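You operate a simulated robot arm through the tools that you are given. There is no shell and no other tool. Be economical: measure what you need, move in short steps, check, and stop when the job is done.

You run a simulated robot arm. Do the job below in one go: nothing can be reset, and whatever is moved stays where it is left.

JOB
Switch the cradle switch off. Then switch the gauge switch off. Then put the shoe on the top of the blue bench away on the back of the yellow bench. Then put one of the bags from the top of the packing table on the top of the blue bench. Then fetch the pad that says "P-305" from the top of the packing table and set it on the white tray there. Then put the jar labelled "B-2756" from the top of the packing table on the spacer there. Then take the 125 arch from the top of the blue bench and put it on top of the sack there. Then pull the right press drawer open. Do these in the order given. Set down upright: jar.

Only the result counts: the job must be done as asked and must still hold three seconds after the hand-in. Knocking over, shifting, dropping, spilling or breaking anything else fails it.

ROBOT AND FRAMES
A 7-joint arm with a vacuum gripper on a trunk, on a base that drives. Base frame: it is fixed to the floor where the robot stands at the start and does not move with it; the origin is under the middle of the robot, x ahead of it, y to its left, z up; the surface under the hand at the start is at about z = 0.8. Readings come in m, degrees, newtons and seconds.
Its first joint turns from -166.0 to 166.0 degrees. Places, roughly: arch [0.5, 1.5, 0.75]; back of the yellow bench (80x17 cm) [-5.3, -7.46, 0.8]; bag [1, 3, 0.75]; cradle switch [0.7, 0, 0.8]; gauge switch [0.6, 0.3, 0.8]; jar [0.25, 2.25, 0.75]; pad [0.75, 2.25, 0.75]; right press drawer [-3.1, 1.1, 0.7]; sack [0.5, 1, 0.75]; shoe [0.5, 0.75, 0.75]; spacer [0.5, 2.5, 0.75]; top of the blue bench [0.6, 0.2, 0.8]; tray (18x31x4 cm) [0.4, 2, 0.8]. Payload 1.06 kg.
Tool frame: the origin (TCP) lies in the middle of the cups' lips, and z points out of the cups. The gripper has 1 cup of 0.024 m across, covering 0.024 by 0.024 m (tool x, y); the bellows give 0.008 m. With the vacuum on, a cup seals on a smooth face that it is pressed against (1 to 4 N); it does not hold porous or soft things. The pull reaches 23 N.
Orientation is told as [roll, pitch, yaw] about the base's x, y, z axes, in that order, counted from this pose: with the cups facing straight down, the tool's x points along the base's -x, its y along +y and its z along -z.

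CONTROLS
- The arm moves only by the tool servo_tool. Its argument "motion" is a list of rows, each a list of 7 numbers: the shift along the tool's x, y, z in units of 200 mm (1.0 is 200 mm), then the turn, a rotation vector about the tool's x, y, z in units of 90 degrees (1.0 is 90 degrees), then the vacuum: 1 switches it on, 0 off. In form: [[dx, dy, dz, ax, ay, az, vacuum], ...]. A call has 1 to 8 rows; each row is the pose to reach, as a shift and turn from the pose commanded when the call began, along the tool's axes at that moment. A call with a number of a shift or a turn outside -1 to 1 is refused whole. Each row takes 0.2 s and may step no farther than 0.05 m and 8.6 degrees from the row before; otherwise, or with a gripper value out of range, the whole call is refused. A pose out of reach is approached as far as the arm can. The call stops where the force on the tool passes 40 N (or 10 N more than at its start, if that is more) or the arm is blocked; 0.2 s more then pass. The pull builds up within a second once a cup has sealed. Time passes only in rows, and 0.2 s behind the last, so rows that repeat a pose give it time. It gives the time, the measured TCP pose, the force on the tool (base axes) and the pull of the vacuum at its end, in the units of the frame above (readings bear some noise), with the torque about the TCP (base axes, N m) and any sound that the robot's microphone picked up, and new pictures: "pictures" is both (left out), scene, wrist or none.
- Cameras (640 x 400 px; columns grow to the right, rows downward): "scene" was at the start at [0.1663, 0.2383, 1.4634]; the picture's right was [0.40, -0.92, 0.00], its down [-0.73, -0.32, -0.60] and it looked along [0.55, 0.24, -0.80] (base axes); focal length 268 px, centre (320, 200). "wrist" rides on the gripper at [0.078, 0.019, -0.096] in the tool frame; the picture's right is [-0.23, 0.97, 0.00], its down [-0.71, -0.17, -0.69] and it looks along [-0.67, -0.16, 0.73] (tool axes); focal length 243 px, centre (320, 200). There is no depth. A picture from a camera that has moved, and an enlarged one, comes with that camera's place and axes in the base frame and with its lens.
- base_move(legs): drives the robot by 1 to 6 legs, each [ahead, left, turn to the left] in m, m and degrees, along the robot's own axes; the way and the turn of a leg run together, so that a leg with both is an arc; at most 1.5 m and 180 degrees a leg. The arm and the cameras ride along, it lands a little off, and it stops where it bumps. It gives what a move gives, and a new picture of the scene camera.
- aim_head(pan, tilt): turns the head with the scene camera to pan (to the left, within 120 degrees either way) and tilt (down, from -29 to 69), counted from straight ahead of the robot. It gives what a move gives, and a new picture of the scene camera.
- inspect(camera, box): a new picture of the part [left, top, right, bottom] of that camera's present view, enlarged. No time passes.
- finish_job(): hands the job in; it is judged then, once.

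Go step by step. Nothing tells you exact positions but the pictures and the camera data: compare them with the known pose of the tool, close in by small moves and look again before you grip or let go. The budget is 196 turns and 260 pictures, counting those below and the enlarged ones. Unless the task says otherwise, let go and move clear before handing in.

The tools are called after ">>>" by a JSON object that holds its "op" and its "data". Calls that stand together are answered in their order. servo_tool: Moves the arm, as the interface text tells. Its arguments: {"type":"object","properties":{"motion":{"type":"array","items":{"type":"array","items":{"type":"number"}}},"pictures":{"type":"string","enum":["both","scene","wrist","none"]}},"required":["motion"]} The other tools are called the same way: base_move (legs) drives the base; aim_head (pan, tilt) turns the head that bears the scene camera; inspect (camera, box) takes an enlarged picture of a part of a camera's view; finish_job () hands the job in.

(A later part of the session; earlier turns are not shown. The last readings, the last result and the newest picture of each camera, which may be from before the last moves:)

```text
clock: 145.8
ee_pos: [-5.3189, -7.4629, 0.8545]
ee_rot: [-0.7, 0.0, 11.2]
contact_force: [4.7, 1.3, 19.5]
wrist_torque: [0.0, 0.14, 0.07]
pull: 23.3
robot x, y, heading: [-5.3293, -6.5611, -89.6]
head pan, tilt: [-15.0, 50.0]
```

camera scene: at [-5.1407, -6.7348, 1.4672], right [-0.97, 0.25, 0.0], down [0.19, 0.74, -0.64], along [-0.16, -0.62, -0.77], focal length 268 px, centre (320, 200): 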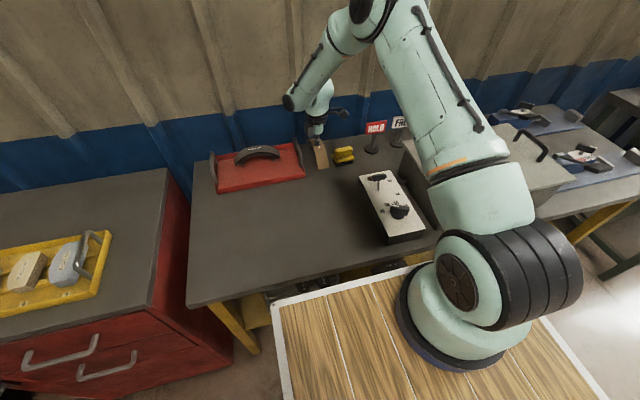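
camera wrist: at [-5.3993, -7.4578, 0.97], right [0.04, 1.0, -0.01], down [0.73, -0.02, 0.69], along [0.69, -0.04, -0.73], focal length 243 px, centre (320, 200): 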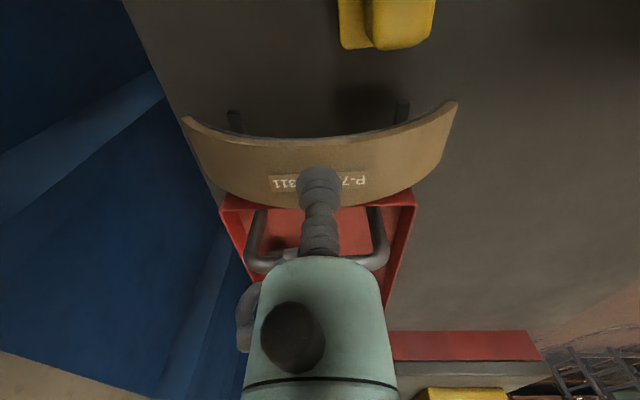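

It's seated on the bench. I'll release the vacuum, wait, and lift away.

>>> {"op": "servo_tool", "data": {"motion": [[0, 0, -0.02, 0, 0, 0, 0], [0, 0, -0.02, 0, 0, 0, 0], [0, 0, -0.02, 0, 0, 0, 0], [0, 0, -0.02, 0, 0, 0, 0], [0, 0, -0.02, 0, 0, 0, 0]], "pictures": "none"}}

>>> {"op": "servo_tool", "data": {"motion": [[0, 0, -0.05, 0, 0, 0, 0], [0, 0, -0.2, 0, 0, 0, 0], [0, 0, -0.4, 0, 0, 0, 0], [0, 0, -0.6, 0, 0, 0, 0], [0, 0, -0.8, 0, 0, 0, 0], [0, 0, -1.0, 0, 0, 0, 0]], "pictures": "both"}}

>>> {"op": "inspect", "data": {"camera": "scene", "box": [200, 80, 440, 230]}}

```text
clock: 147.0
ee_pos: [-5.3191, -7.4608, 0.8586]
ee_rot: [-0.5, 0.1, 11.3]
contact_force: [-0.2, -0.7, 2.6]
wrist_torque: [-0.03, -0.03, 0.01]
pull: 0.0
robot x, y, heading: [-5.33, -6.5598, -89.5]
head pan, tilt: [-15.0, 50.0]
```

```text
clock: 148.4
ee_pos: [-5.3196, -7.4611, 1.0582]
ee_rot: [-0.5, 0.0, 11.2]
contact_force: [0.1, -0.2, 0.2]
wrist_torque: [-0.02, -0.01, -0.02]
pull: 0.1
robot x, y, heading: [-5.3262, -6.5605, -89.6]
head pan, tilt: [-15.0, 50.0]
camera scene: at [-5.1407, -6.7352, 1.4671], right [-0.97, 0.25, 0.0], down [0.19, 0.74, -0.64], along [-0.16, -0.62, -0.77], focal length 268 px, centre (320, 200)
camera wrist: at [-5.3992, -7.4569, 1.152], right [0.04, 1.0, -0.01], down [0.73, -0.03, 0.69], along [0.69, -0.03, -0.73], focal length 243 px, centre (320, 200)
```

scene: 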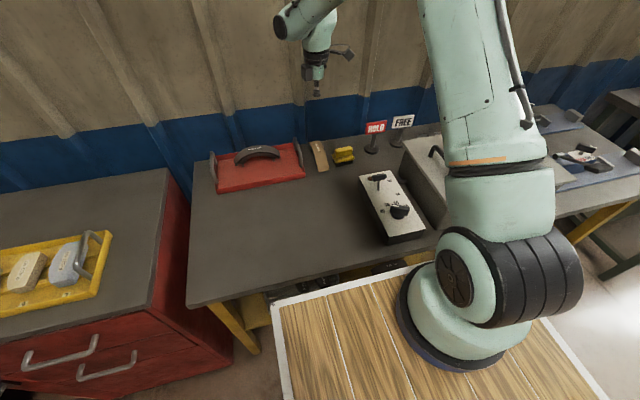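
wrist: 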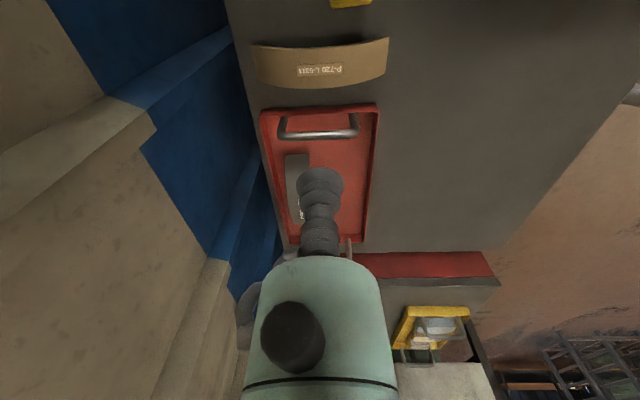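

```text
2.67 times, centred on (320, 155) of scene
camera zoom: at [-5.1407, -6.7352, 1.4671], right [-0.97, 0.25, 0.0], down [0.19, 0.74, -0.64], along [-0.16, -0.62, -0.77], focal length 716 px, centre (320, 320)
```

zoom: 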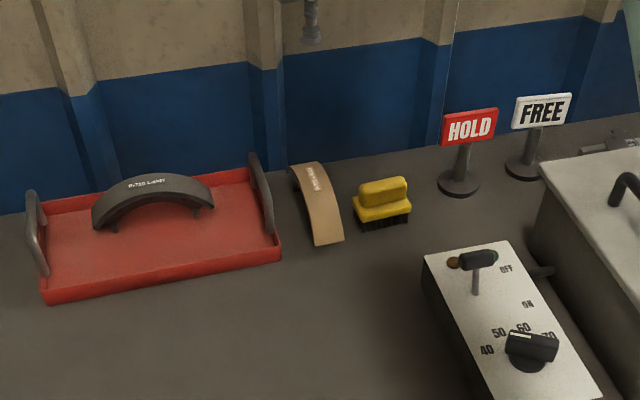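

The shoe is well placed. I'll retract the arm and turn the tool back.

>>> {"op": "servo_tool", "data": {"motion": [[-0.04, 0.18, -0.1, 0, 0, 0.08, 0], [-0.08, 0.36, -0.2, 0, 0, 0.16, 0], [-0.12, 0.54, -0.3, 0, 0, 0.24, 0], [-0.16, 0.72, -0.4, 0, 0, 0.32, 0], [-0.19, 0.9, -0.45, 0, 0, 0.4, 0]], "pictures": "none"}}

>>> {"op": "servo_tool", "data": {"motion": [[0.1, 0.12, 0, 0, 0, 0.08, 0], [0.2, 0.24, 0, 0, 0, 0.16, 0], [0.3, 0.36, 0, 0, 0, 0.24, 0], [0.4, 0.48, 0, 0, 0, 0.32, 0], [0.5, 0.6, 0, 0, 0, 0.4, 0], [0.6, 0.72, 0, 0, 0, 0.48, 0], [0.6, 0.72, 0, 0, 0, 0.56, 0], [0.6, 0.72, 0, 0, 0, 0.64, 0]], "pictures": "none"}}

```text
clock: 149.6
ee_pos: [-5.3174, -7.2769, 1.1461]
ee_rot: [-0.4, -0.2, -25.0]
contact_force: [0.7, 0.3, -0.3]
wrist_torque: [0.05, 0.0, 0.0]
pull: 0.0
robot x, y, heading: [-5.3291, -6.5579, -89.6]
head pan, tilt: [-15.0, 50.0]
```

```text
clock: 151.4
ee_pos: [-5.3659, -7.0951, 1.1446]
ee_rot: [0.0, -0.5, -82.5]
contact_force: [0.2, -0.4, 1.8]
wrist_torque: [0.0, 0.0, 0.0]
pull: 0.0
robot x, y, heading: [-5.3296, -6.5565, -89.5]
head pan, tilt: [-15.0, 50.0]
```

>>> {"op": "base_move", "data": {"legs": [[-1.03, 0, -0.3], [0, 1.5, 0], [0, 1.5, 0]]}}

```text
clock: 170.9
ee_pos: [-2.3882, -6.0151, 1.145]
ee_rot: [0.0, -0.5, -82.5]
contact_force: [-0.4, 0.4, -1.5]
wrist_torque: [-0.01, -0.07, -0.01]
pull: 0.1
robot x, y, heading: [-2.3526, -5.4833, -89.8]
head pan, tilt: [-15.0, 50.0]
camera scene: at [-2.1635, -5.6547, 1.4675], right [-0.97, 0.25, 0.0], down [0.19, 0.74, -0.64], along [-0.16, -0.62, -0.77], focal length 268 px, centre (320, 200)
```

scene: 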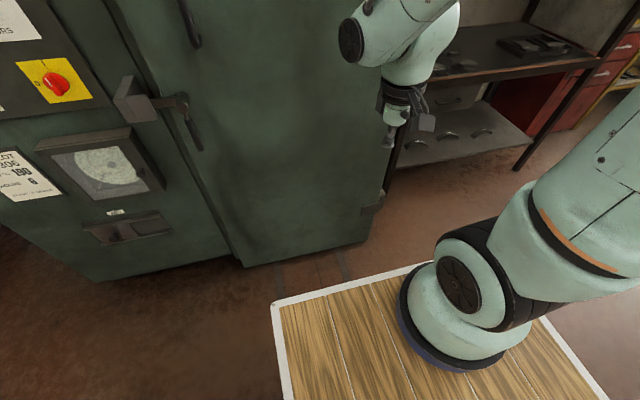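

>>> {"op": "base_move", "data": {"legs": [[0, 1.5, 0], [0, 0.3, 0], [-1.3, 0, 0]]}}

>>> {"op": "base_move", "data": {"legs": [[-1.5, 0, 0], [-1.3, 0, 0]]}}

```text
clock: 172.7
ee_pos: [-2.4068, -5.9973, 1.1453]
ee_rot: [0.0, -0.5, -87.2]
contact_force: [0.7, -0.1, -0.1]
wrist_torque: [-0.01, 0.05, 0.0]
pull: 0.0
robot x, y, heading: [-2.3243, -5.4678, -94.7]
head pan, tilt: [-15.0, 50.0]
stopped in leg 1: the robot was blocked; the commanded pose is now the measured one
camera scene: at [-2.1515, -5.6573, 1.4671], right [-0.94, 0.34, 0.0], down [0.26, 0.72, -0.64], along [-0.22, -0.61, -0.77], focal length 268 px, centre (320, 200)
```

scene: 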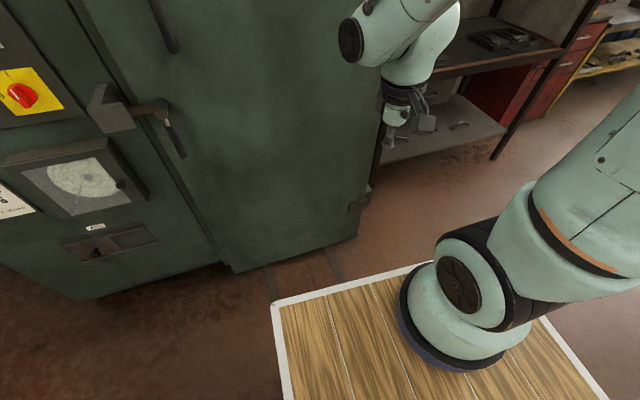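

```text
clock: 185.5
ee_pos: [-2.1982, -3.273, 1.1727]
ee_rot: [0.5, -7.0, -85.3]
contact_force: [0.1, -4.0, -1.8]
wrist_torque: [0.31, -0.02, 0.02]
pull: 0.0
robot x, y, heading: [-2.1439, -2.7651, -93.0]
head pan, tilt: [-15.0, 50.0]
stopped in leg 2: the robot was blocked; the commanded pose is now the measured one
camera scene: at [-1.9665, -2.9925, 1.4691], right [-0.95, 0.31, 0.01], down [0.24, 0.75, -0.62], along [-0.2, -0.59, -0.78], focal length 268 px, centre (320, 200)
```

scene: 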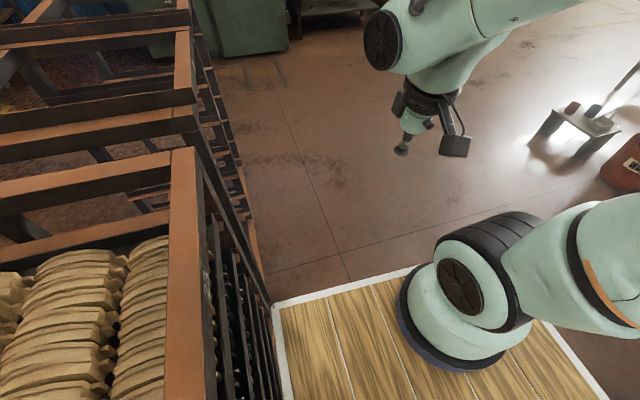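

The first move was blocked and the second carried on backwards, so from now on I'll send base moves one at a time. I'll look around carefully first.

>>> {"op": "aim_head", "data": {"pan": 110, "tilt": 30}}

>>> {"op": "aim_head", "data": {"pan": -118, "tilt": 30}}

>>> {"op": "aim_head", "data": {"pan": 30, "tilt": 30}}

```text
clock: 187.6
ee_pos: [-2.1991, -3.2698, 1.1722]
ee_rot: [0.6, -6.6, -85.4]
contact_force: [-0.2, 0.4, -0.4]
wrist_torque: [0.02, 0.0, -0.05]
pull: 0.0
robot x, y, heading: [-2.1419, -2.7621, -92.8]
head pan, tilt: [110.0, 30.0]
camera scene: at [-1.8563, -2.8886, 1.5025], right [0.3, -0.95, -0.02], down [-0.48, -0.12, -0.87], along [0.83, 0.27, -0.49], focal length 268 px, centre (320, 200)
```

scene: 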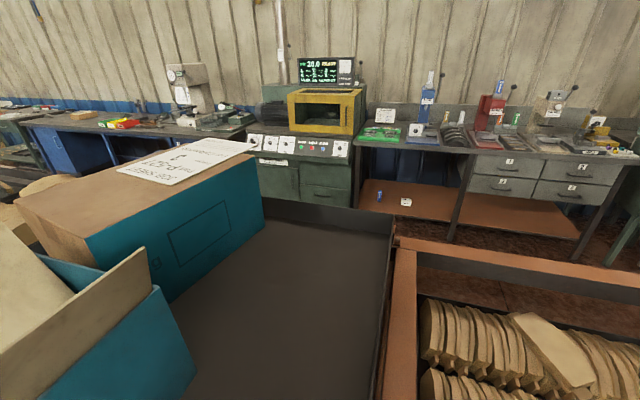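

```text
clock: 190.8
ee_pos: [-2.1976, -3.2696, 1.1726]
ee_rot: [0.5, -6.6, -85.3]
contact_force: [-0.1, -0.8, 0.4]
wrist_torque: [0.01, -0.03, -0.02]
pull: 0.0
robot x, y, heading: [-2.1427, -2.7625, -93.1]
head pan, tilt: [-118.0, 30.0]
camera scene: at [-2.0203, -2.8692, 1.5029], right [0.51, 0.86, 0.02], down [0.43, -0.23, -0.87], along [-0.74, 0.46, -0.49], focal length 268 px, centre (320, 200)
```

scene: 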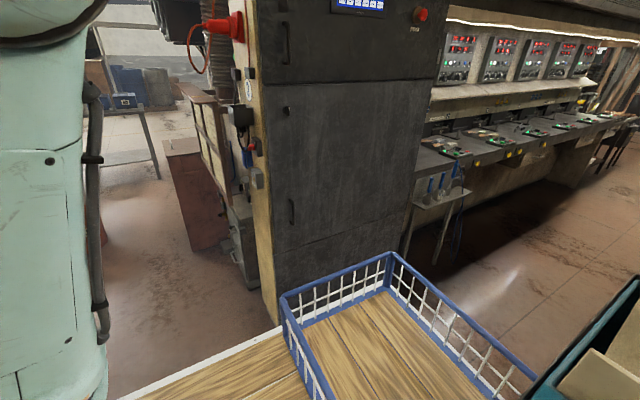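

```text
clock: 193.1
ee_pos: [-2.1984, -3.2711, 1.173]
ee_rot: [0.5, -6.7, -85.4]
contact_force: [0.1, -0.8, -0.6]
wrist_torque: [0.01, 0.03, 0.03]
pull: 0.1
robot x, y, heading: [-2.1429, -2.7596, -92.8]
head pan, tilt: [30.0, 30.0]
camera scene: at [-1.9012, -2.9959, 1.4996], right [-0.89, -0.46, -0.01], down [-0.23, 0.47, -0.85], along [0.4, -0.76, -0.52], focal length 268 px, centre (320, 200)
```

scene: 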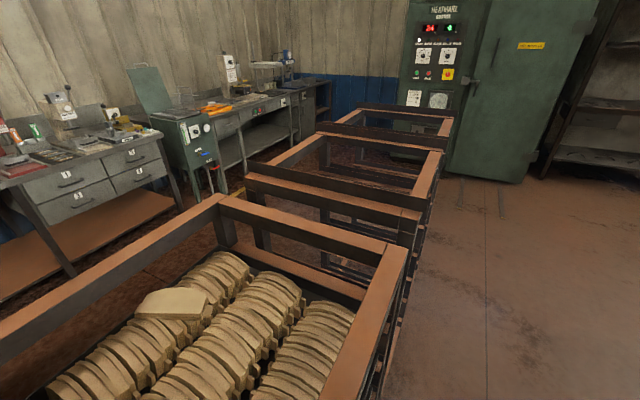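

The robot is wedged between the rack and the press cabinet. I'll pull forward the way I came.

>>> {"op": "base_move", "data": {"legs": [[0.4, 0, 0]]}}

```text
clock: 193.9
ee_pos: [-2.1893, -3.2553, 1.1994]
ee_rot: [0.9, -12.5, -85.1]
contact_force: [-0.6, -2.8, -1.4]
wrist_torque: [0.23, 0.0, 0.04]
pull: 0.0
robot x, y, heading: [-2.1446, -2.7837, -92.9]
head pan, tilt: [30.0, 30.0]
stopped in leg 1: the robot was blocked; the commanded pose is now the measured one
camera scene: at [-1.9014, -2.9936, 1.4972], right [-0.89, -0.45, -0.01], down [-0.23, 0.46, -0.86], along [0.39, -0.77, -0.51], focal length 268 px, centre (320, 200)
```

scene: 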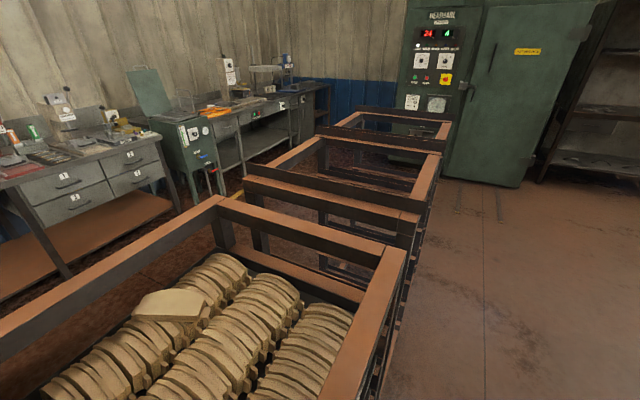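

The arm deflects as the base moves, so something is holding the elbow. I'll look for the contact.

>>> {"op": "aim_head", "data": {"pan": -80, "tilt": -10}}

>>> {"op": "aim_head", "data": {"pan": -30, "tilt": 0}}

```text
clock: 195.8
ee_pos: [-2.1905, -3.2554, 1.1978]
ee_rot: [1.0, -11.9, -85.0]
contact_force: [0.4, 0.0, -1.0]
wrist_torque: [0.03, -0.04, 0.0]
pull: 0.0
robot x, y, heading: [-2.1461, -2.7798, -93.0]
head pan, tilt: [-80.0, -10.0]
camera scene: at [-2.0262, -2.9212, 1.5623], right [-0.12, 0.99, 0.01], down [-0.17, -0.01, -0.99], along [-0.98, -0.12, 0.17], focal length 268 px, centre (320, 200)
```

scene: 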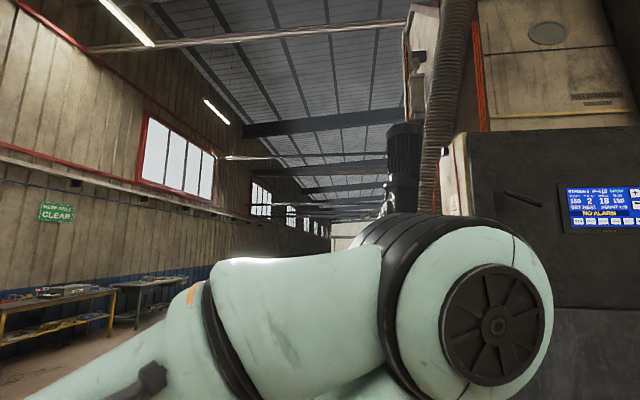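

```text
clock: 197.0
ee_pos: [-2.1897, -3.2553, 1.1976]
ee_rot: [0.9, -11.9, -85.1]
contact_force: [0.1, -0.4, -0.3]
wrist_torque: [0.04, 0.0, -0.02]
pull: 0.1
robot x, y, heading: [-2.144, -2.7832, -93.1]
head pan, tilt: [-30.0, 0.0]
camera scene: at [-1.9915, -2.9862, 1.5464], right [-0.84, 0.54, 0.01], down [0.0, 0.01, -1.0], along [-0.54, -0.84, -0.01], focal length 268 px, centre (320, 200)
```

scene: 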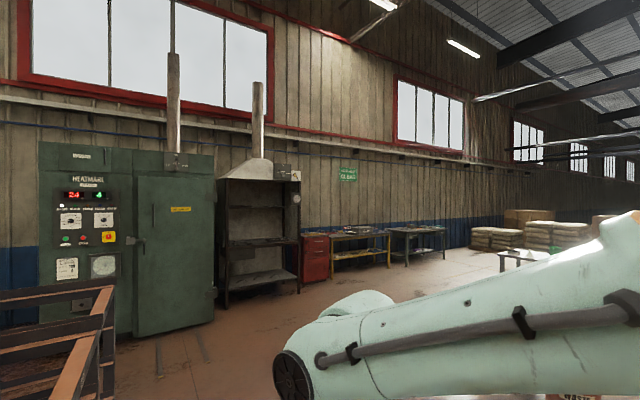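

>>> {"op": "servo_tool", "data": {"motion": [[-0.1, 0, 0, 0, 0, 0, 0], [-0.2, 0, 0, 0, 0, 0, 0], [-0.35, 0, 0, 0, 0, 0, 0], [-0.5, 0, 0, 0, 0, 0, 0], [-0.65, 0, 0, 0, 0, 0, 0], [-0.8, 0, 0, 0, 0, 0, 0]], "pictures": "scene"}}

```text
clock: 198.4
ee_pos: [-2.18, -3.4044, 1.2207]
ee_rot: [0.6, -10.8, -85.3]
contact_force: [0.5, 0.0, 0.4]
wrist_torque: [-0.03, 0.0, 0.0]
pull: 0.0
robot x, y, heading: [-2.1471, -2.7814, -93.0]
head pan, tilt: [-30.0, 0.0]
camera scene: at [-1.9913, -2.986, 1.5464], right [-0.84, 0.54, 0.01], down [0.0, 0.01, -1.0], along [-0.54, -0.84, -0.01], focal length 268 px, centre (320, 200)
```

scene: 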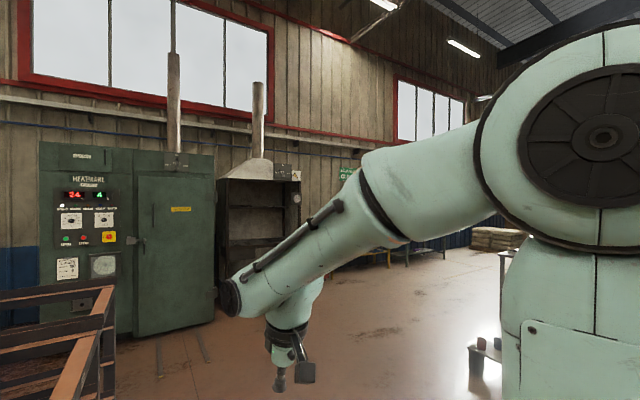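

The elbow came free. Now I'll drive forward.

>>> {"op": "base_move", "data": {"legs": [[0.4, 0, 0]]}}

```text
clock: 199.1
ee_pos: [-2.1816, -3.3977, 1.2285]
ee_rot: [0.5, -11.7, -85.3]
contact_force: [-0.5, -0.4, -1.1]
wrist_torque: [0.1, 0.0, 0.03]
pull: 0.1
robot x, y, heading: [-2.1467, -2.7946, -92.9]
head pan, tilt: [-30.0, 0.0]
stopped in leg 1: the robot was blocked; the commanded pose is now the measured one
camera scene: at [-1.9915, -2.9827, 1.5448], right [-0.84, 0.55, 0.0], down [0.0, 0.0, -1.0], along [-0.55, -0.84, 0.0], focal length 268 px, centre (320, 200)
```

scene: 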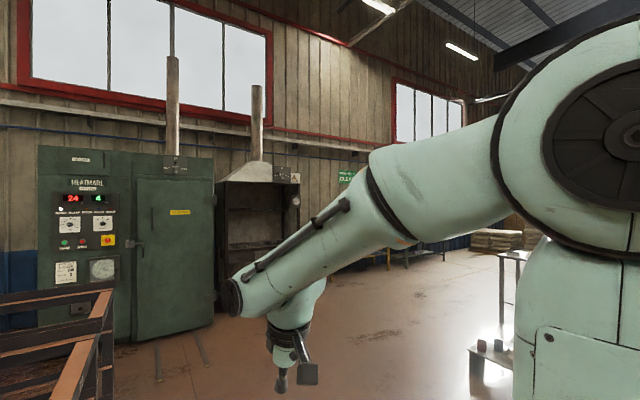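

>>> {"op": "aim_head", "data": {"pan": -90, "tilt": 45}}

>>> {"op": "aim_head", "data": {"pan": 118, "tilt": 60}}

>>> {"op": "aim_head", "data": {"pan": 40, "tilt": 65}}

```text
clock: 200.4
ee_pos: [-2.1811, -3.3979, 1.227]
ee_rot: [0.4, -11.7, -85.4]
contact_force: [0.0, 0.9, -0.2]
wrist_torque: [0.0, 0.02, -0.02]
pull: 0.0
robot x, y, heading: [-2.1439, -2.7943, -93.2]
head pan, tilt: [-90.0, 45.0]
camera scene: at [-2.0236, -2.902, 1.4741], right [0.05, 1.0, 0.0], down [0.71, -0.04, -0.71], along [-0.71, 0.04, -0.71], focal length 268 px, centre (320, 200)
```

scene: 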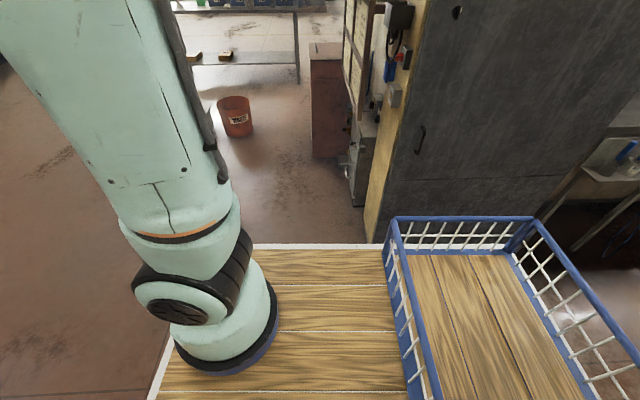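

```text
clock: 203.4
ee_pos: [-2.1803, -3.3977, 1.2268]
ee_rot: [0.5, -11.7, -85.3]
contact_force: [0.4, -0.5, -0.1]
wrist_torque: [0.0, -0.02, 0.01]
pull: 0.0
robot x, y, heading: [-2.1447, -2.7945, -92.9]
head pan, tilt: [118.0, 60.0]
camera scene: at [-1.882, -2.878, 1.4546], right [0.42, -0.91, 0.0], down [-0.78, -0.37, -0.5], along [0.45, 0.21, -0.87], focal length 268 px, centre (320, 200)
```

scene: 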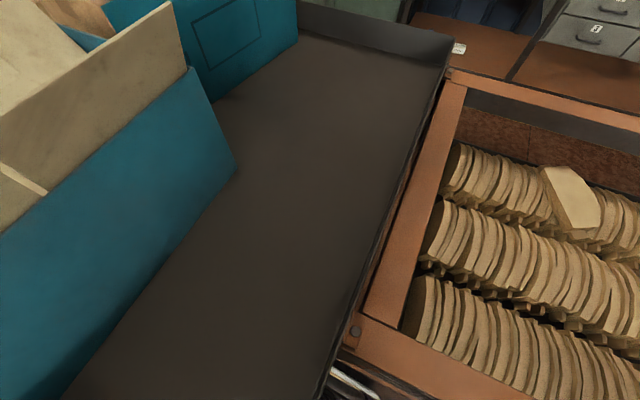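

```text
clock: 204.9
ee_pos: [-2.1798, -3.3989, 1.2267]
ee_rot: [0.5, -11.7, -85.3]
contact_force: [0.7, -0.2, -0.2]
wrist_torque: [0.0, -0.03, -0.04]
pull: 0.0
robot x, y, heading: [-2.144, -2.7904, -92.9]
head pan, tilt: [40.0, 65.0]
camera scene: at [-1.9058, -2.9546, 1.449], right [-0.8, -0.6, 0.0], down [-0.55, 0.72, -0.42], along [0.25, -0.34, -0.91], focal length 268 px, centre (320, 200)
```

scene: 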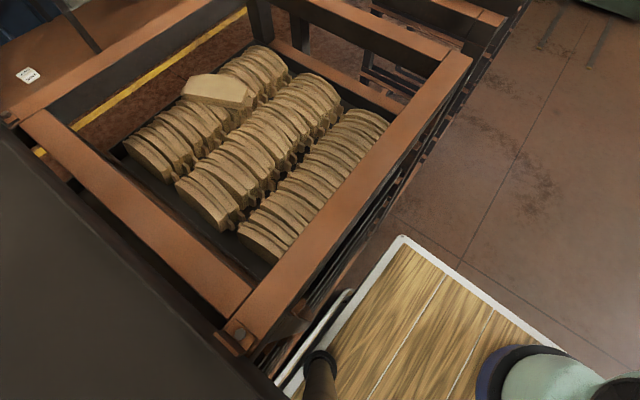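

The robot is level again, so the wedge has loosened. I'll try a short forward leg.

>>> {"op": "base_move", "data": {"legs": [[0.15, 0, 0]]}}

```text
clock: 206.3
ee_pos: [-2.1877, -3.5447, 1.2275]
ee_rot: [0.5, -11.6, -85.2]
contact_force: [0.2, 0.6, -0.2]
wrist_torque: [-0.01, -0.03, -0.03]
pull: 0.1
robot x, y, heading: [-2.152, -2.9395, -93.1]
head pan, tilt: [40.0, 65.0]
camera scene: at [-1.9132, -3.1001, 1.449], right [-0.8, -0.6, 0.0], down [-0.55, 0.72, -0.42], along [0.25, -0.34, -0.91], focal length 268 px, centre (320, 200)
```

scene: 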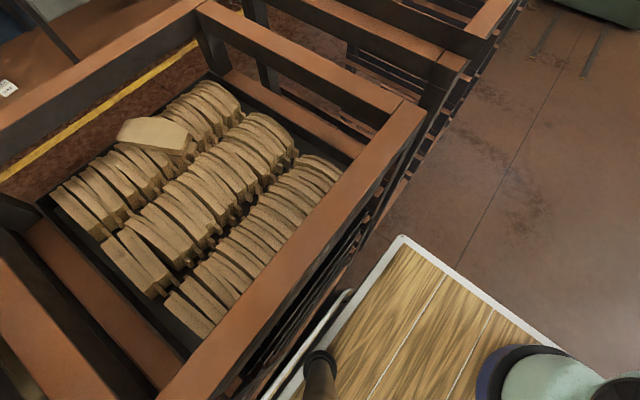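

>>> {"op": "base_move", "data": {"legs": [[0.5, -0.08, 0], [1.0, -0.1, 0]]}}

>>> {"op": "aim_head", "data": {"pan": 118, "tilt": 35}}

```text
clock: 214.0
ee_pos: [-2.4255, -5.0311, 1.2276]
ee_rot: [0.4, -11.8, -84.4]
contact_force: [-0.6, -1.0, 0.1]
wrist_torque: [-0.01, 0.01, 0.03]
pull: 0.0
robot x, y, heading: [-2.3939, -4.4286, -92.1]
head pan, tilt: [40.0, 65.0]
camera scene: at [-2.1572, -4.5827, 1.449], right [-0.79, -0.61, 0.0], down [-0.56, 0.72, -0.42], along [0.26, -0.33, -0.91], focal length 268 px, centre (320, 200)
```

scene: 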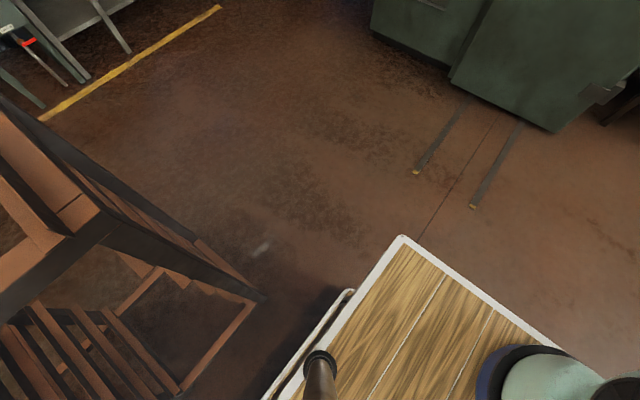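

```text
clock: 215.5
ee_pos: [-2.4244, -5.0315, 1.227]
ee_rot: [0.5, -11.7, -84.4]
contact_force: [0.8, 0.6, -0.3]
wrist_torque: [0.0, -0.01, -0.02]
pull: 0.0
robot x, y, heading: [-2.3991, -4.4264, -92.0]
head pan, tilt: [118.0, 35.0]
camera scene: at [-2.1153, -4.4964, 1.4889], right [0.44, -0.9, 0.0], down [-0.52, -0.25, -0.82], along [0.74, 0.36, -0.57], focal length 268 px, centre (320, 200)
```

scene: 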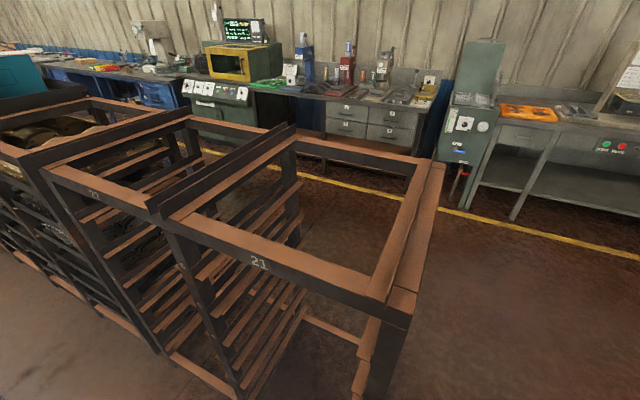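

The racks look undisturbed. I'll level the tool, then drive to y of about -5.25 and strafe left with room on both sides.

>>> {"op": "servo_tool", "data": {"motion": [[0.15, 0, 0, 0, 0.065, 0, 0], [0.3, 0, 0, 0, 0.13, 0, 0]], "pictures": "none"}}

>>> {"op": "base_move", "data": {"legs": [[0.82, 0, 2]]}}

```text
clock: 216.1
ee_pos: [-2.4305, -4.9715, 1.2152]
ee_rot: [0.4, 0.2, -84.2]
contact_force: [-0.2, 0.5, 0.3]
wrist_torque: [-0.01, 0.01, -0.01]
pull: 0.0
robot x, y, heading: [-2.3992, -4.4237, -92.3]
head pan, tilt: [118.0, 35.0]
```

```text
clock: 220.5
ee_pos: [-2.4197, -5.797, 1.2148]
ee_rot: [0.5, 0.0, -81.7]
contact_force: [-0.8, 0.4, -0.1]
wrist_torque: [0.0, 0.01, -0.02]
pull: 0.1
robot x, y, heading: [-2.4075, -5.25, -89.6]
head pan, tilt: [118.0, 35.0]
camera scene: at [-2.125, -5.3085, 1.4889], right [0.48, -0.88, 0.0], down [-0.5, -0.27, -0.82], along [0.72, 0.39, -0.57], focal length 268 px, centre (320, 200)
```

scene: 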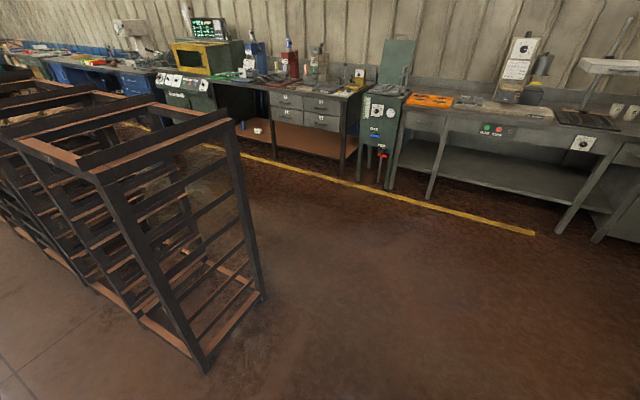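

>>> {"op": "base_move", "data": {"legs": [[0, 1.0, 0], [0, 0.85, 0]]}}

```text
clock: 229.8
ee_pos: [-0.5755, -5.786, 1.2151]
ee_rot: [0.5, 0.0, -82.0]
contact_force: [0.4, 0.2, 0.6]
wrist_torque: [0.0, 0.0, 0.03]
pull: 0.0
robot x, y, heading: [-0.564, -5.2411, -89.8]
head pan, tilt: [118.0, 35.0]
camera scene: at [-0.2783, -5.2981, 1.4889], right [0.47, -0.88, 0.0], down [-0.51, -0.27, -0.82], along [0.72, 0.39, -0.57], focal length 268 px, centre (320, 200)
```

scene: 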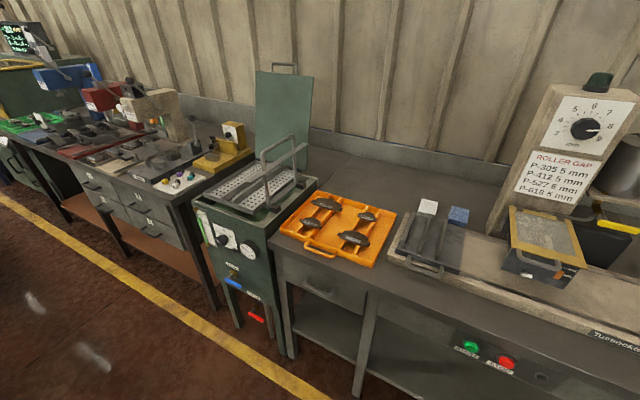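

>>> {"op": "base_move", "data": {"legs": [[-1.5, 0, 0], [-1.5, 0, 0]]}}

```text
clock: 244.2
ee_pos: [-0.5838, -2.803, 1.2154]
ee_rot: [0.5, 0.0, -82.0]
contact_force: [-0.2, 0.3, -0.6]
wrist_torque: [-0.01, 0.0, -0.01]
pull: 0.1
robot x, y, heading: [-0.5706, -2.2567, -89.8]
head pan, tilt: [118.0, 35.0]
camera scene: at [-0.2865, -2.316, 1.4889], right [0.47, -0.88, 0.0], down [-0.51, -0.27, -0.82], along [0.72, 0.39, -0.57], focal length 268 px, centre (320, 200)
```

scene: 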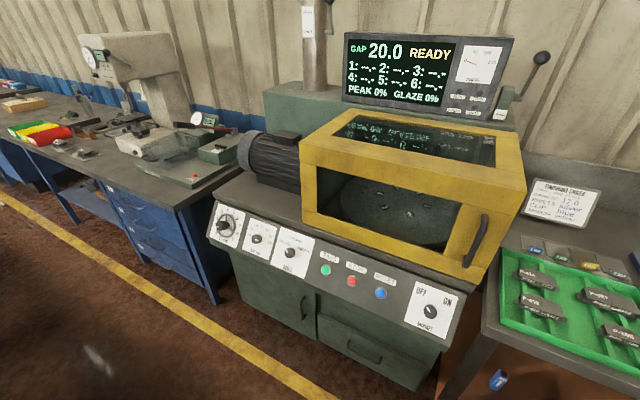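

>>> {"op": "base_move", "data": {"legs": [[-1.5, 0, 0], [-1.5, 0, 0], [-1.1, -0.1, 0]]}}

>>> {"op": "aim_head", "data": {"pan": 100, "tilt": 35}}

```text
clock: 263.9
ee_pos: [-0.7253, 1.2863, 1.2153]
ee_rot: [0.6, 0.0, -81.2]
contact_force: [0.7, -0.6, -0.3]
wrist_torque: [0.03, -0.01, -0.01]
pull: 0.1
robot x, y, heading: [-0.7263, 1.8307, -88.9]
head pan, tilt: [118.0, 35.0]
camera scene: at [-0.4369, 1.7785, 1.4889], right [0.49, -0.87, 0.0], down [-0.5, -0.28, -0.82], along [0.72, 0.4, -0.57], focal length 268 px, centre (320, 200)
```

scene: 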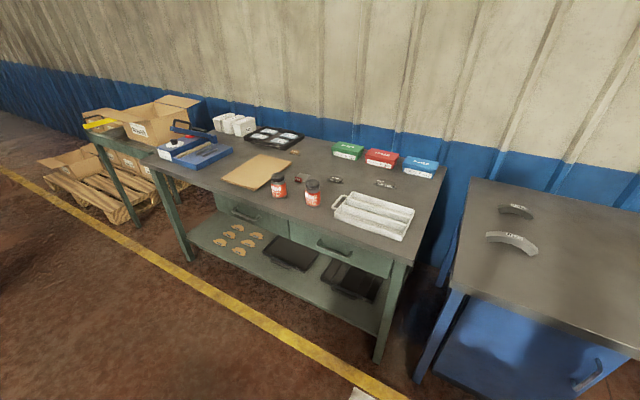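

```text
clock: 264.7
ee_pos: [-0.7252, 1.286, 1.2154]
ee_rot: [0.6, 0.0, -81.1]
contact_force: [0.2, -1.0, -1.0]
wrist_torque: [0.01, -0.01, -0.04]
pull: 0.2
robot x, y, heading: [-0.7249, 1.8284, -89.0]
head pan, tilt: [100.0, 35.0]
camera scene: at [-0.4274, 1.7527, 1.4889], right [0.19, -0.98, 0.0], down [-0.56, -0.11, -0.82], along [0.8, 0.16, -0.57], focal length 268 px, centre (320, 200)
```

scene: 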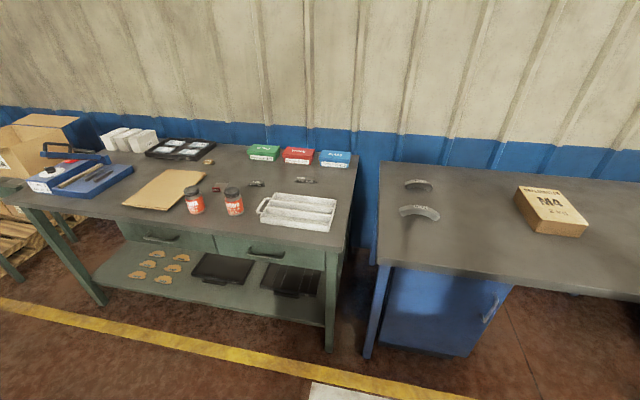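

>>> {"op": "inspect", "data": {"camera": "scene", "box": [140, 120, 370, 240]}}

>>> {"op": "inspect", "data": {"camera": "scene", "box": [0, 100, 220, 220]}}

```text
2.78 times, centred on (255, 180) of scene
camera zoom: at [-0.4274, 1.7527, 1.4889], right [0.19, -0.98, 0.0], down [-0.56, -0.11, -0.82], along [0.8, 0.16, -0.57], focal length 747 px, centre (501, 256)
```

zoom: 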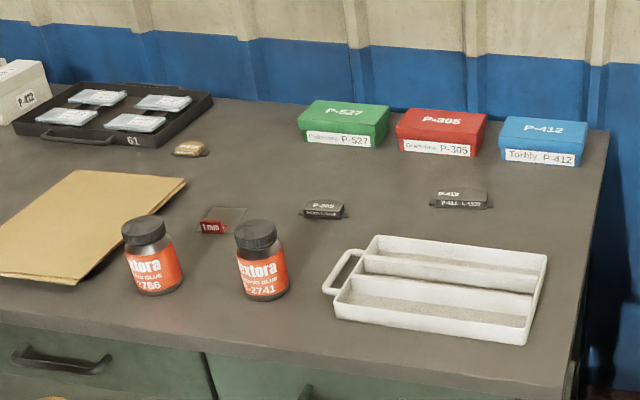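

```text
2.91 times, centred on (110, 160) of scene
camera zoom: at [-0.4274, 1.7527, 1.4889], right [0.19, -0.98, 0.0], down [-0.56, -0.11, -0.82], along [0.8, 0.16, -0.57], focal length 781 px, centre (931, 316)
```

zoom: 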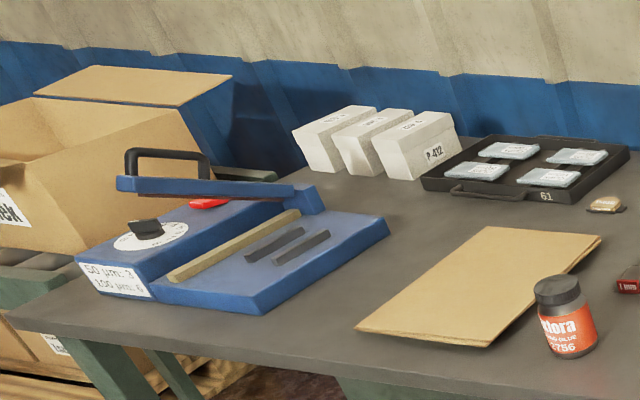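

The "bags" look like the four silver pouches in tray 61, the nearest at about (0.844, 2.782). I'll face the packing table.

>>> {"op": "base_move", "data": {"legs": [[0, 0, 89]]}}

```text
clock: 268.9
ee_pos: [-0.1771, 1.8242, 1.2142]
ee_rot: [0.5, 0.0, 8.1]
contact_force: [-0.2, -0.4, 1.1]
wrist_torque: [0.0, -0.01, -0.01]
pull: 0.1
robot x, y, heading: [-0.7235, 1.8363, 0.5]
head pan, tilt: [100.0, 35.0]
camera scene: at [-0.6424, 2.129, 1.4889], right [0.98, 0.18, 0.0], down [0.1, -0.56, -0.82], along [-0.15, 0.81, -0.57], focal length 268 px, centre (320, 200)
```

scene: 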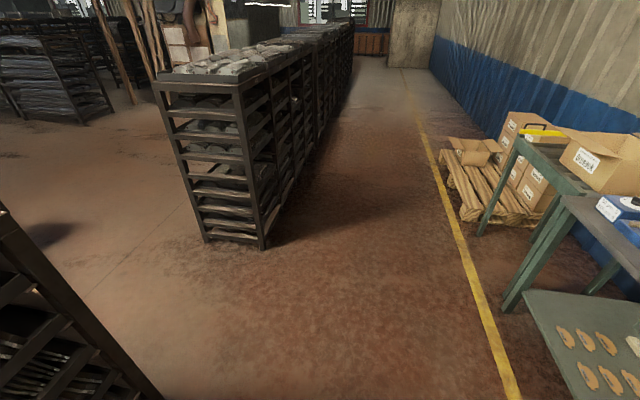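

>>> {"op": "base_move", "data": {"legs": [[0, 0.87, 0]]}}

>>> {"op": "aim_head", "data": {"pan": 10, "tilt": 40}}

```text
clock: 273.5
ee_pos: [-0.1861, 2.707, 1.2144]
ee_rot: [0.5, 0.0, 8.7]
contact_force: [-0.3, -0.5, -0.1]
wrist_torque: [0.01, -0.01, 0.0]
pull: 0.0
robot x, y, heading: [-0.7323, 2.7111, 0.7]
head pan, tilt: [100.0, 35.0]
camera scene: at [-0.6541, 3.0081, 1.4889], right [0.98, 0.19, 0.0], down [0.11, -0.56, -0.82], along [-0.15, 0.8, -0.57], focal length 268 px, centre (320, 200)
```

scene: 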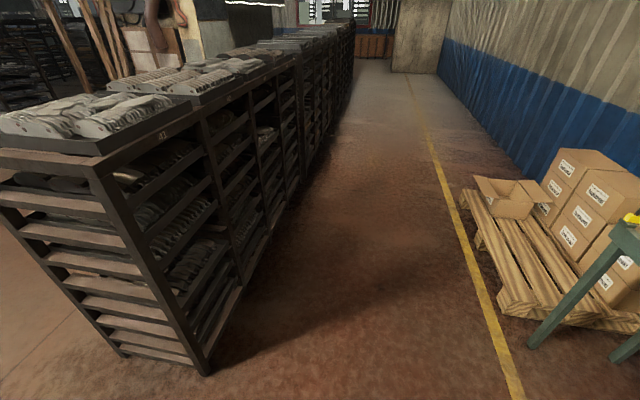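

```text
clock: 275.2
ee_pos: [-0.1859, 2.708, 1.215]
ee_rot: [0.5, 0.1, 8.7]
contact_force: [-0.8, -0.7, 0.0]
wrist_torque: [0.0, -0.01, 0.03]
pull: 0.0
robot x, y, heading: [-0.7333, 2.7102, 0.7]
head pan, tilt: [10.0, 40.0]
camera scene: at [-0.554, 2.9376, 1.4813], right [0.19, -0.98, 0.0], down [-0.63, -0.12, -0.77], along [0.75, 0.14, -0.64], focal length 268 px, centre (320, 200)
```

scene: 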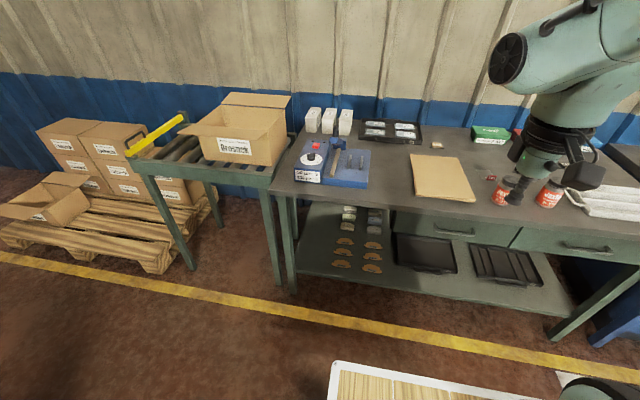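

>>> {"op": "base_move", "data": {"legs": [[0.45, 0, -0.7], [0.15, 0, 0]]}}

>>> {"op": "aim_head", "data": {"pan": 10, "tilt": 55}}

```text
clock: 278.9
ee_pos: [0.4151, 2.7001, 1.2151]
ee_rot: [0.5, 0.1, 7.7]
contact_force: [-0.2, 0.0, 0.1]
wrist_torque: [-0.02, -0.02, 0.02]
pull: 0.0
robot x, y, heading: [-0.1296, 2.7118, 0.1]
head pan, tilt: [10.0, 40.0]
camera scene: at [0.0509, 2.9371, 1.4813], right [0.17, -0.98, 0.0], down [-0.63, -0.11, -0.77], along [0.75, 0.13, -0.64], focal length 268 px, centre (320, 200)
```

scene: 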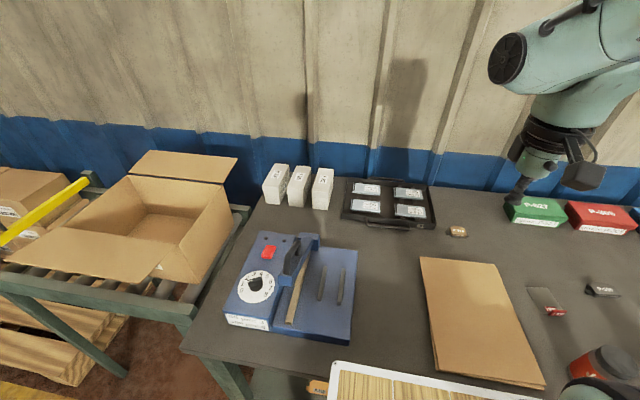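

```text
clock: 279.6
ee_pos: [0.4159, 2.6999, 1.2157]
ee_rot: [0.5, 0.0, 7.7]
contact_force: [-0.5, -0.4, 0.2]
wrist_torque: [0.02, -0.02, -0.06]
pull: 0.1
robot x, y, heading: [-0.1331, 2.7126, -0.0]
head pan, tilt: [10.0, 55.0]
camera scene: at [0.0381, 2.9349, 1.4607], right [0.17, -0.98, 0.0], down [-0.81, -0.14, -0.57], along [0.57, 0.1, -0.82], focal length 268 px, centre (320, 200)
```

scene: 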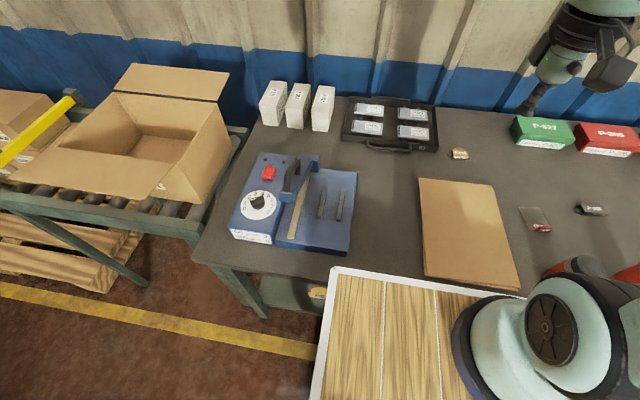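

>>> {"op": "inspect", "data": {"camera": "scene", "box": [320, 80, 480, 180]}}

>>> {"op": "inspect", "data": {"camera": "scene", "box": [440, 90, 640, 215]}}

>>> {"op": "inspect", "data": {"camera": "scene", "box": [230, 70, 390, 170]}}

```text
4.00 times, centred on (400, 130) of scene
camera zoom: at [0.0381, 2.9349, 1.4607], right [0.17, -0.98, 0.0], down [-0.81, -0.14, -0.57], along [0.57, 0.1, -0.82], focal length 1074 px, centre (0, 480)
```

zoom: 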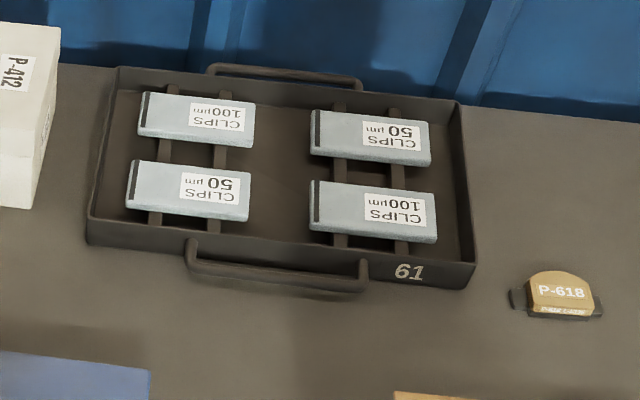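

```text
3.20 times, centred on (540, 152) of scene
camera zoom: at [0.0381, 2.9349, 1.4607], right [0.17, -0.98, 0.0], down [-0.81, -0.14, -0.57], along [0.57, 0.1, -0.82], focal length 859 px, centre (-384, 352)
```

zoom: 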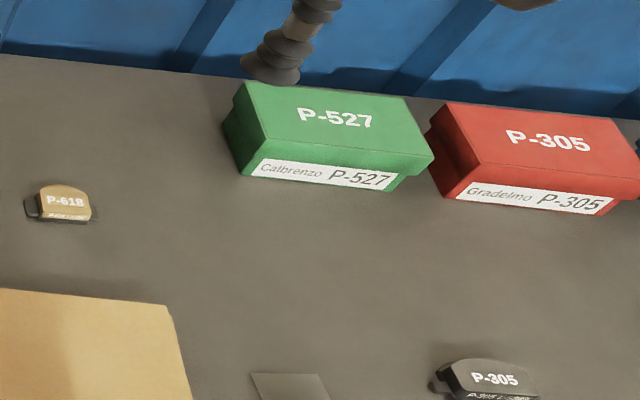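

```text
4.00 times, centred on (310, 120) of scene
camera zoom: at [0.0381, 2.9349, 1.4607], right [0.17, -0.98, 0.0], down [-0.81, -0.14, -0.57], along [0.57, 0.1, -0.82], focal length 1074 px, centre (360, 520)
```

zoom: 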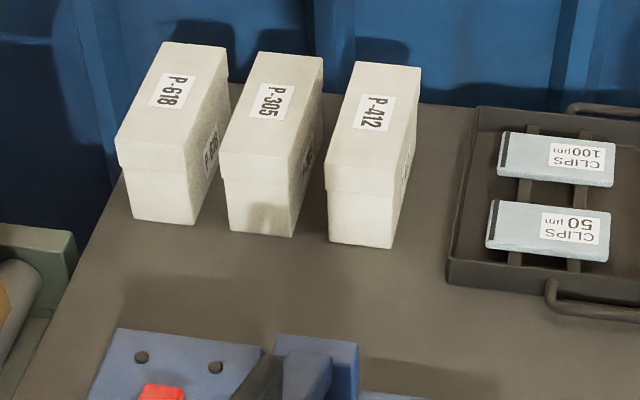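

The bags are the CLIPS pouches in tray 61. The near-right one is at about (0.817, 2.740), so I'll move over it.

>>> {"op": "servo_tool", "data": {"motion": [[-0.2, -0.01, 0, 0, 0, 0, 0], [-0.4, -0.02, 0, 0, 0, 0, 0], [-0.6, -0.03, 0, 0, 0, 0, 0], [-0.8, -0.03, 0.1, 0, 0, 0, 0], [-1.0, -0.03, 0.2, 0, 0, 0, 0]], "pictures": "none"}}

>>> {"op": "servo_tool", "data": {"motion": [[-0.2, -0.01, 0.1, 0, 0, 0, 0], [-0.4, -0.02, 0.2, 0, 0, 0, 0], [-0.6, -0.03, 0.3, 0, 0, 0, 0], [-0.8, -0.03, 0.4, 0, 0, 0, 0], [-0.9, -0.03, 0.6, 0, 0, 0, 0]], "pictures": "both"}}

```text
clock: 280.8
ee_pos: [0.6138, 2.7223, 1.1739]
ee_rot: [0.5, -0.1, 7.8]
contact_force: [-0.1, -0.4, 0.3]
wrist_torque: [0.01, -0.04, 0.0]
pull: 0.0
robot x, y, heading: [-0.134, 2.7134, -0.0]
head pan, tilt: [10.0, 55.0]
```

```text
clock: 282.0
ee_pos: [0.7925, 2.7414, 1.0572]
ee_rot: [0.5, -0.1, 7.8]
contact_force: [0.0, 0.4, -0.7]
wrist_torque: [0.0, -0.01, 0.03]
pull: 0.0
robot x, y, heading: [-0.128, 2.7141, -0.5]
head pan, tilt: [10.0, 55.0]
camera scene: at [0.0375, 2.9348, 1.4607], right [0.17, -0.99, 0.0], down [-0.81, -0.14, -0.57], along [0.57, 0.1, -0.82], focal length 268 px, centre (320, 200)
camera wrist: at [0.7138, 2.7493, 1.151], right [0.1, 0.99, 0.01], down [0.72, -0.08, 0.68], along [0.68, -0.06, -0.73], focal length 243 px, centre (320, 200)
```

scene: 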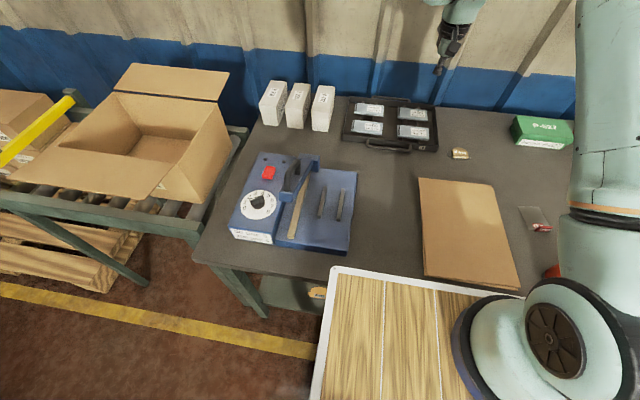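
wrist: 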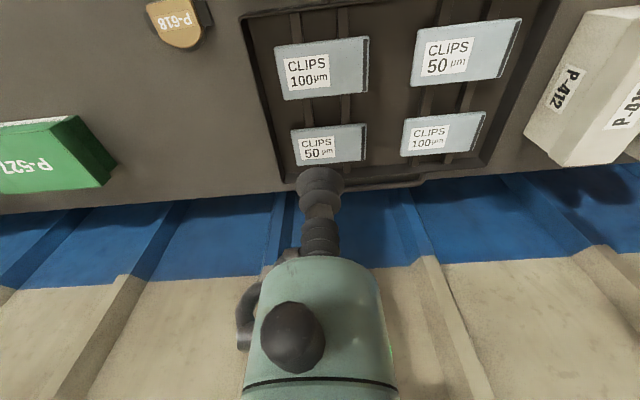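

>>> {"op": "servo_tool", "data": {"motion": [[-0.02, 0.01, 0.22, 0, 0, 0, 1], [-0.02, 0.01, 0.44, 0, 0, 0, 1], [-0.02, 0.01, 0.66, 0, 0, 0, 1], [-0.02, 0.01, 0.85, 0, 0, 0, 1], [-0.02, 0.01, 0.92, 0, 0, 0, 1]], "pictures": "wrist"}}

```text
clock: 283.2
ee_pos: [0.7967, 2.7463, 0.8713]
ee_rot: [0.4, 0.0, 7.6]
contact_force: [0.7, -0.5, -0.5]
wrist_torque: [-0.02, -0.01, 0.0]
pull: 0.1
robot x, y, heading: [-0.1317, 2.7116, -0.4]
head pan, tilt: [10.0, 55.0]
camera wrist: at [0.7175, 2.7537, 0.9661], right [0.1, 0.99, 0.01], down [0.72, -0.08, 0.68], along [0.68, -0.06, -0.73], focal length 243 px, centre (320, 200)
```

wrist: 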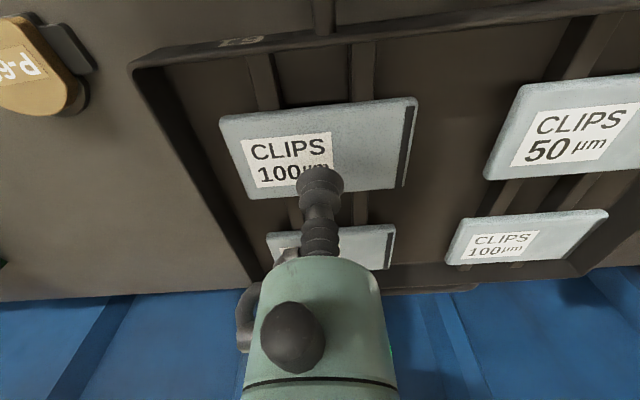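

>>> {"op": "servo_tool", "data": {"motion": [[0, 0, 0.1, 0, 0, 0, 1], [0, 0, 0.14, 0, 0, 0, 1], [0, 0, 0.16, 0, 0, 0, 1], [0, 0, 0.18, 0, 0, 0, 1], [0, 0, 0.19, 0, 0, 0, 1]], "pictures": "none"}}

```text
clock: 284.5
ee_pos: [0.7996, 2.7463, 0.8386]
ee_rot: [0.4, -0.5, 7.8]
contact_force: [0.7, -1.7, 13.7]
wrist_torque: [-0.05, 0.07, -0.01]
pull: 22.6
robot x, y, heading: [-0.1329, 2.7162, 0.0]
head pan, tilt: [10.0, 55.0]
stopped in row 5: the force on the tool passed its limit at 42 N (the readings are from after the stop); the commanded pose is now the measured one
```

The pouch is sealed. I'll lift it.

>>> {"op": "servo_tool", "data": {"motion": [[0, 0, -0.03, 0, 0, 0, 1], [0, 0, -0.1, 0, 0, 0, 1], [0, 0, -0.25, 0, 0, 0, 1], [0, 0, -0.45, 0, 0, 0, 1], [0, 0, -0.65, 0, 0, 0, 1], [0, 0, -0.85, 0, 0, 0, 1]], "pictures": "wrist"}}

```text
clock: 285.9
ee_pos: [0.7989, 2.7439, 1.0042]
ee_rot: [0.6, -0.3, 7.8]
contact_force: [-0.2, -0.6, -1.0]
wrist_torque: [-0.01, 0.02, 0.02]
pull: 22.9
robot x, y, heading: [-0.1285, 2.7118, -0.3]
head pan, tilt: [10.0, 55.0]
camera wrist: at [0.7181, 2.7517, 1.0997], right [0.1, 0.99, 0.01], down [0.72, -0.08, 0.69], along [0.68, -0.06, -0.73], focal length 243 px, centre (320, 200)
```

wrist: 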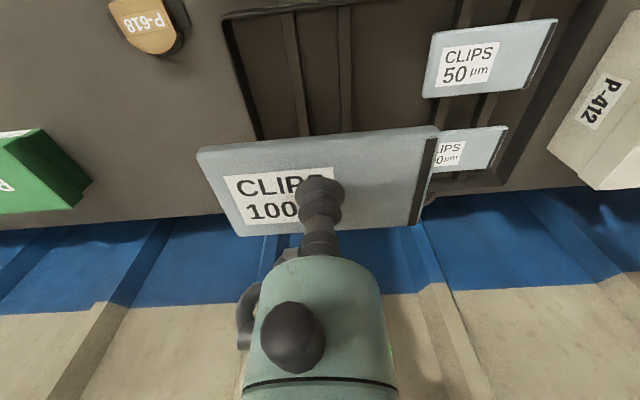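

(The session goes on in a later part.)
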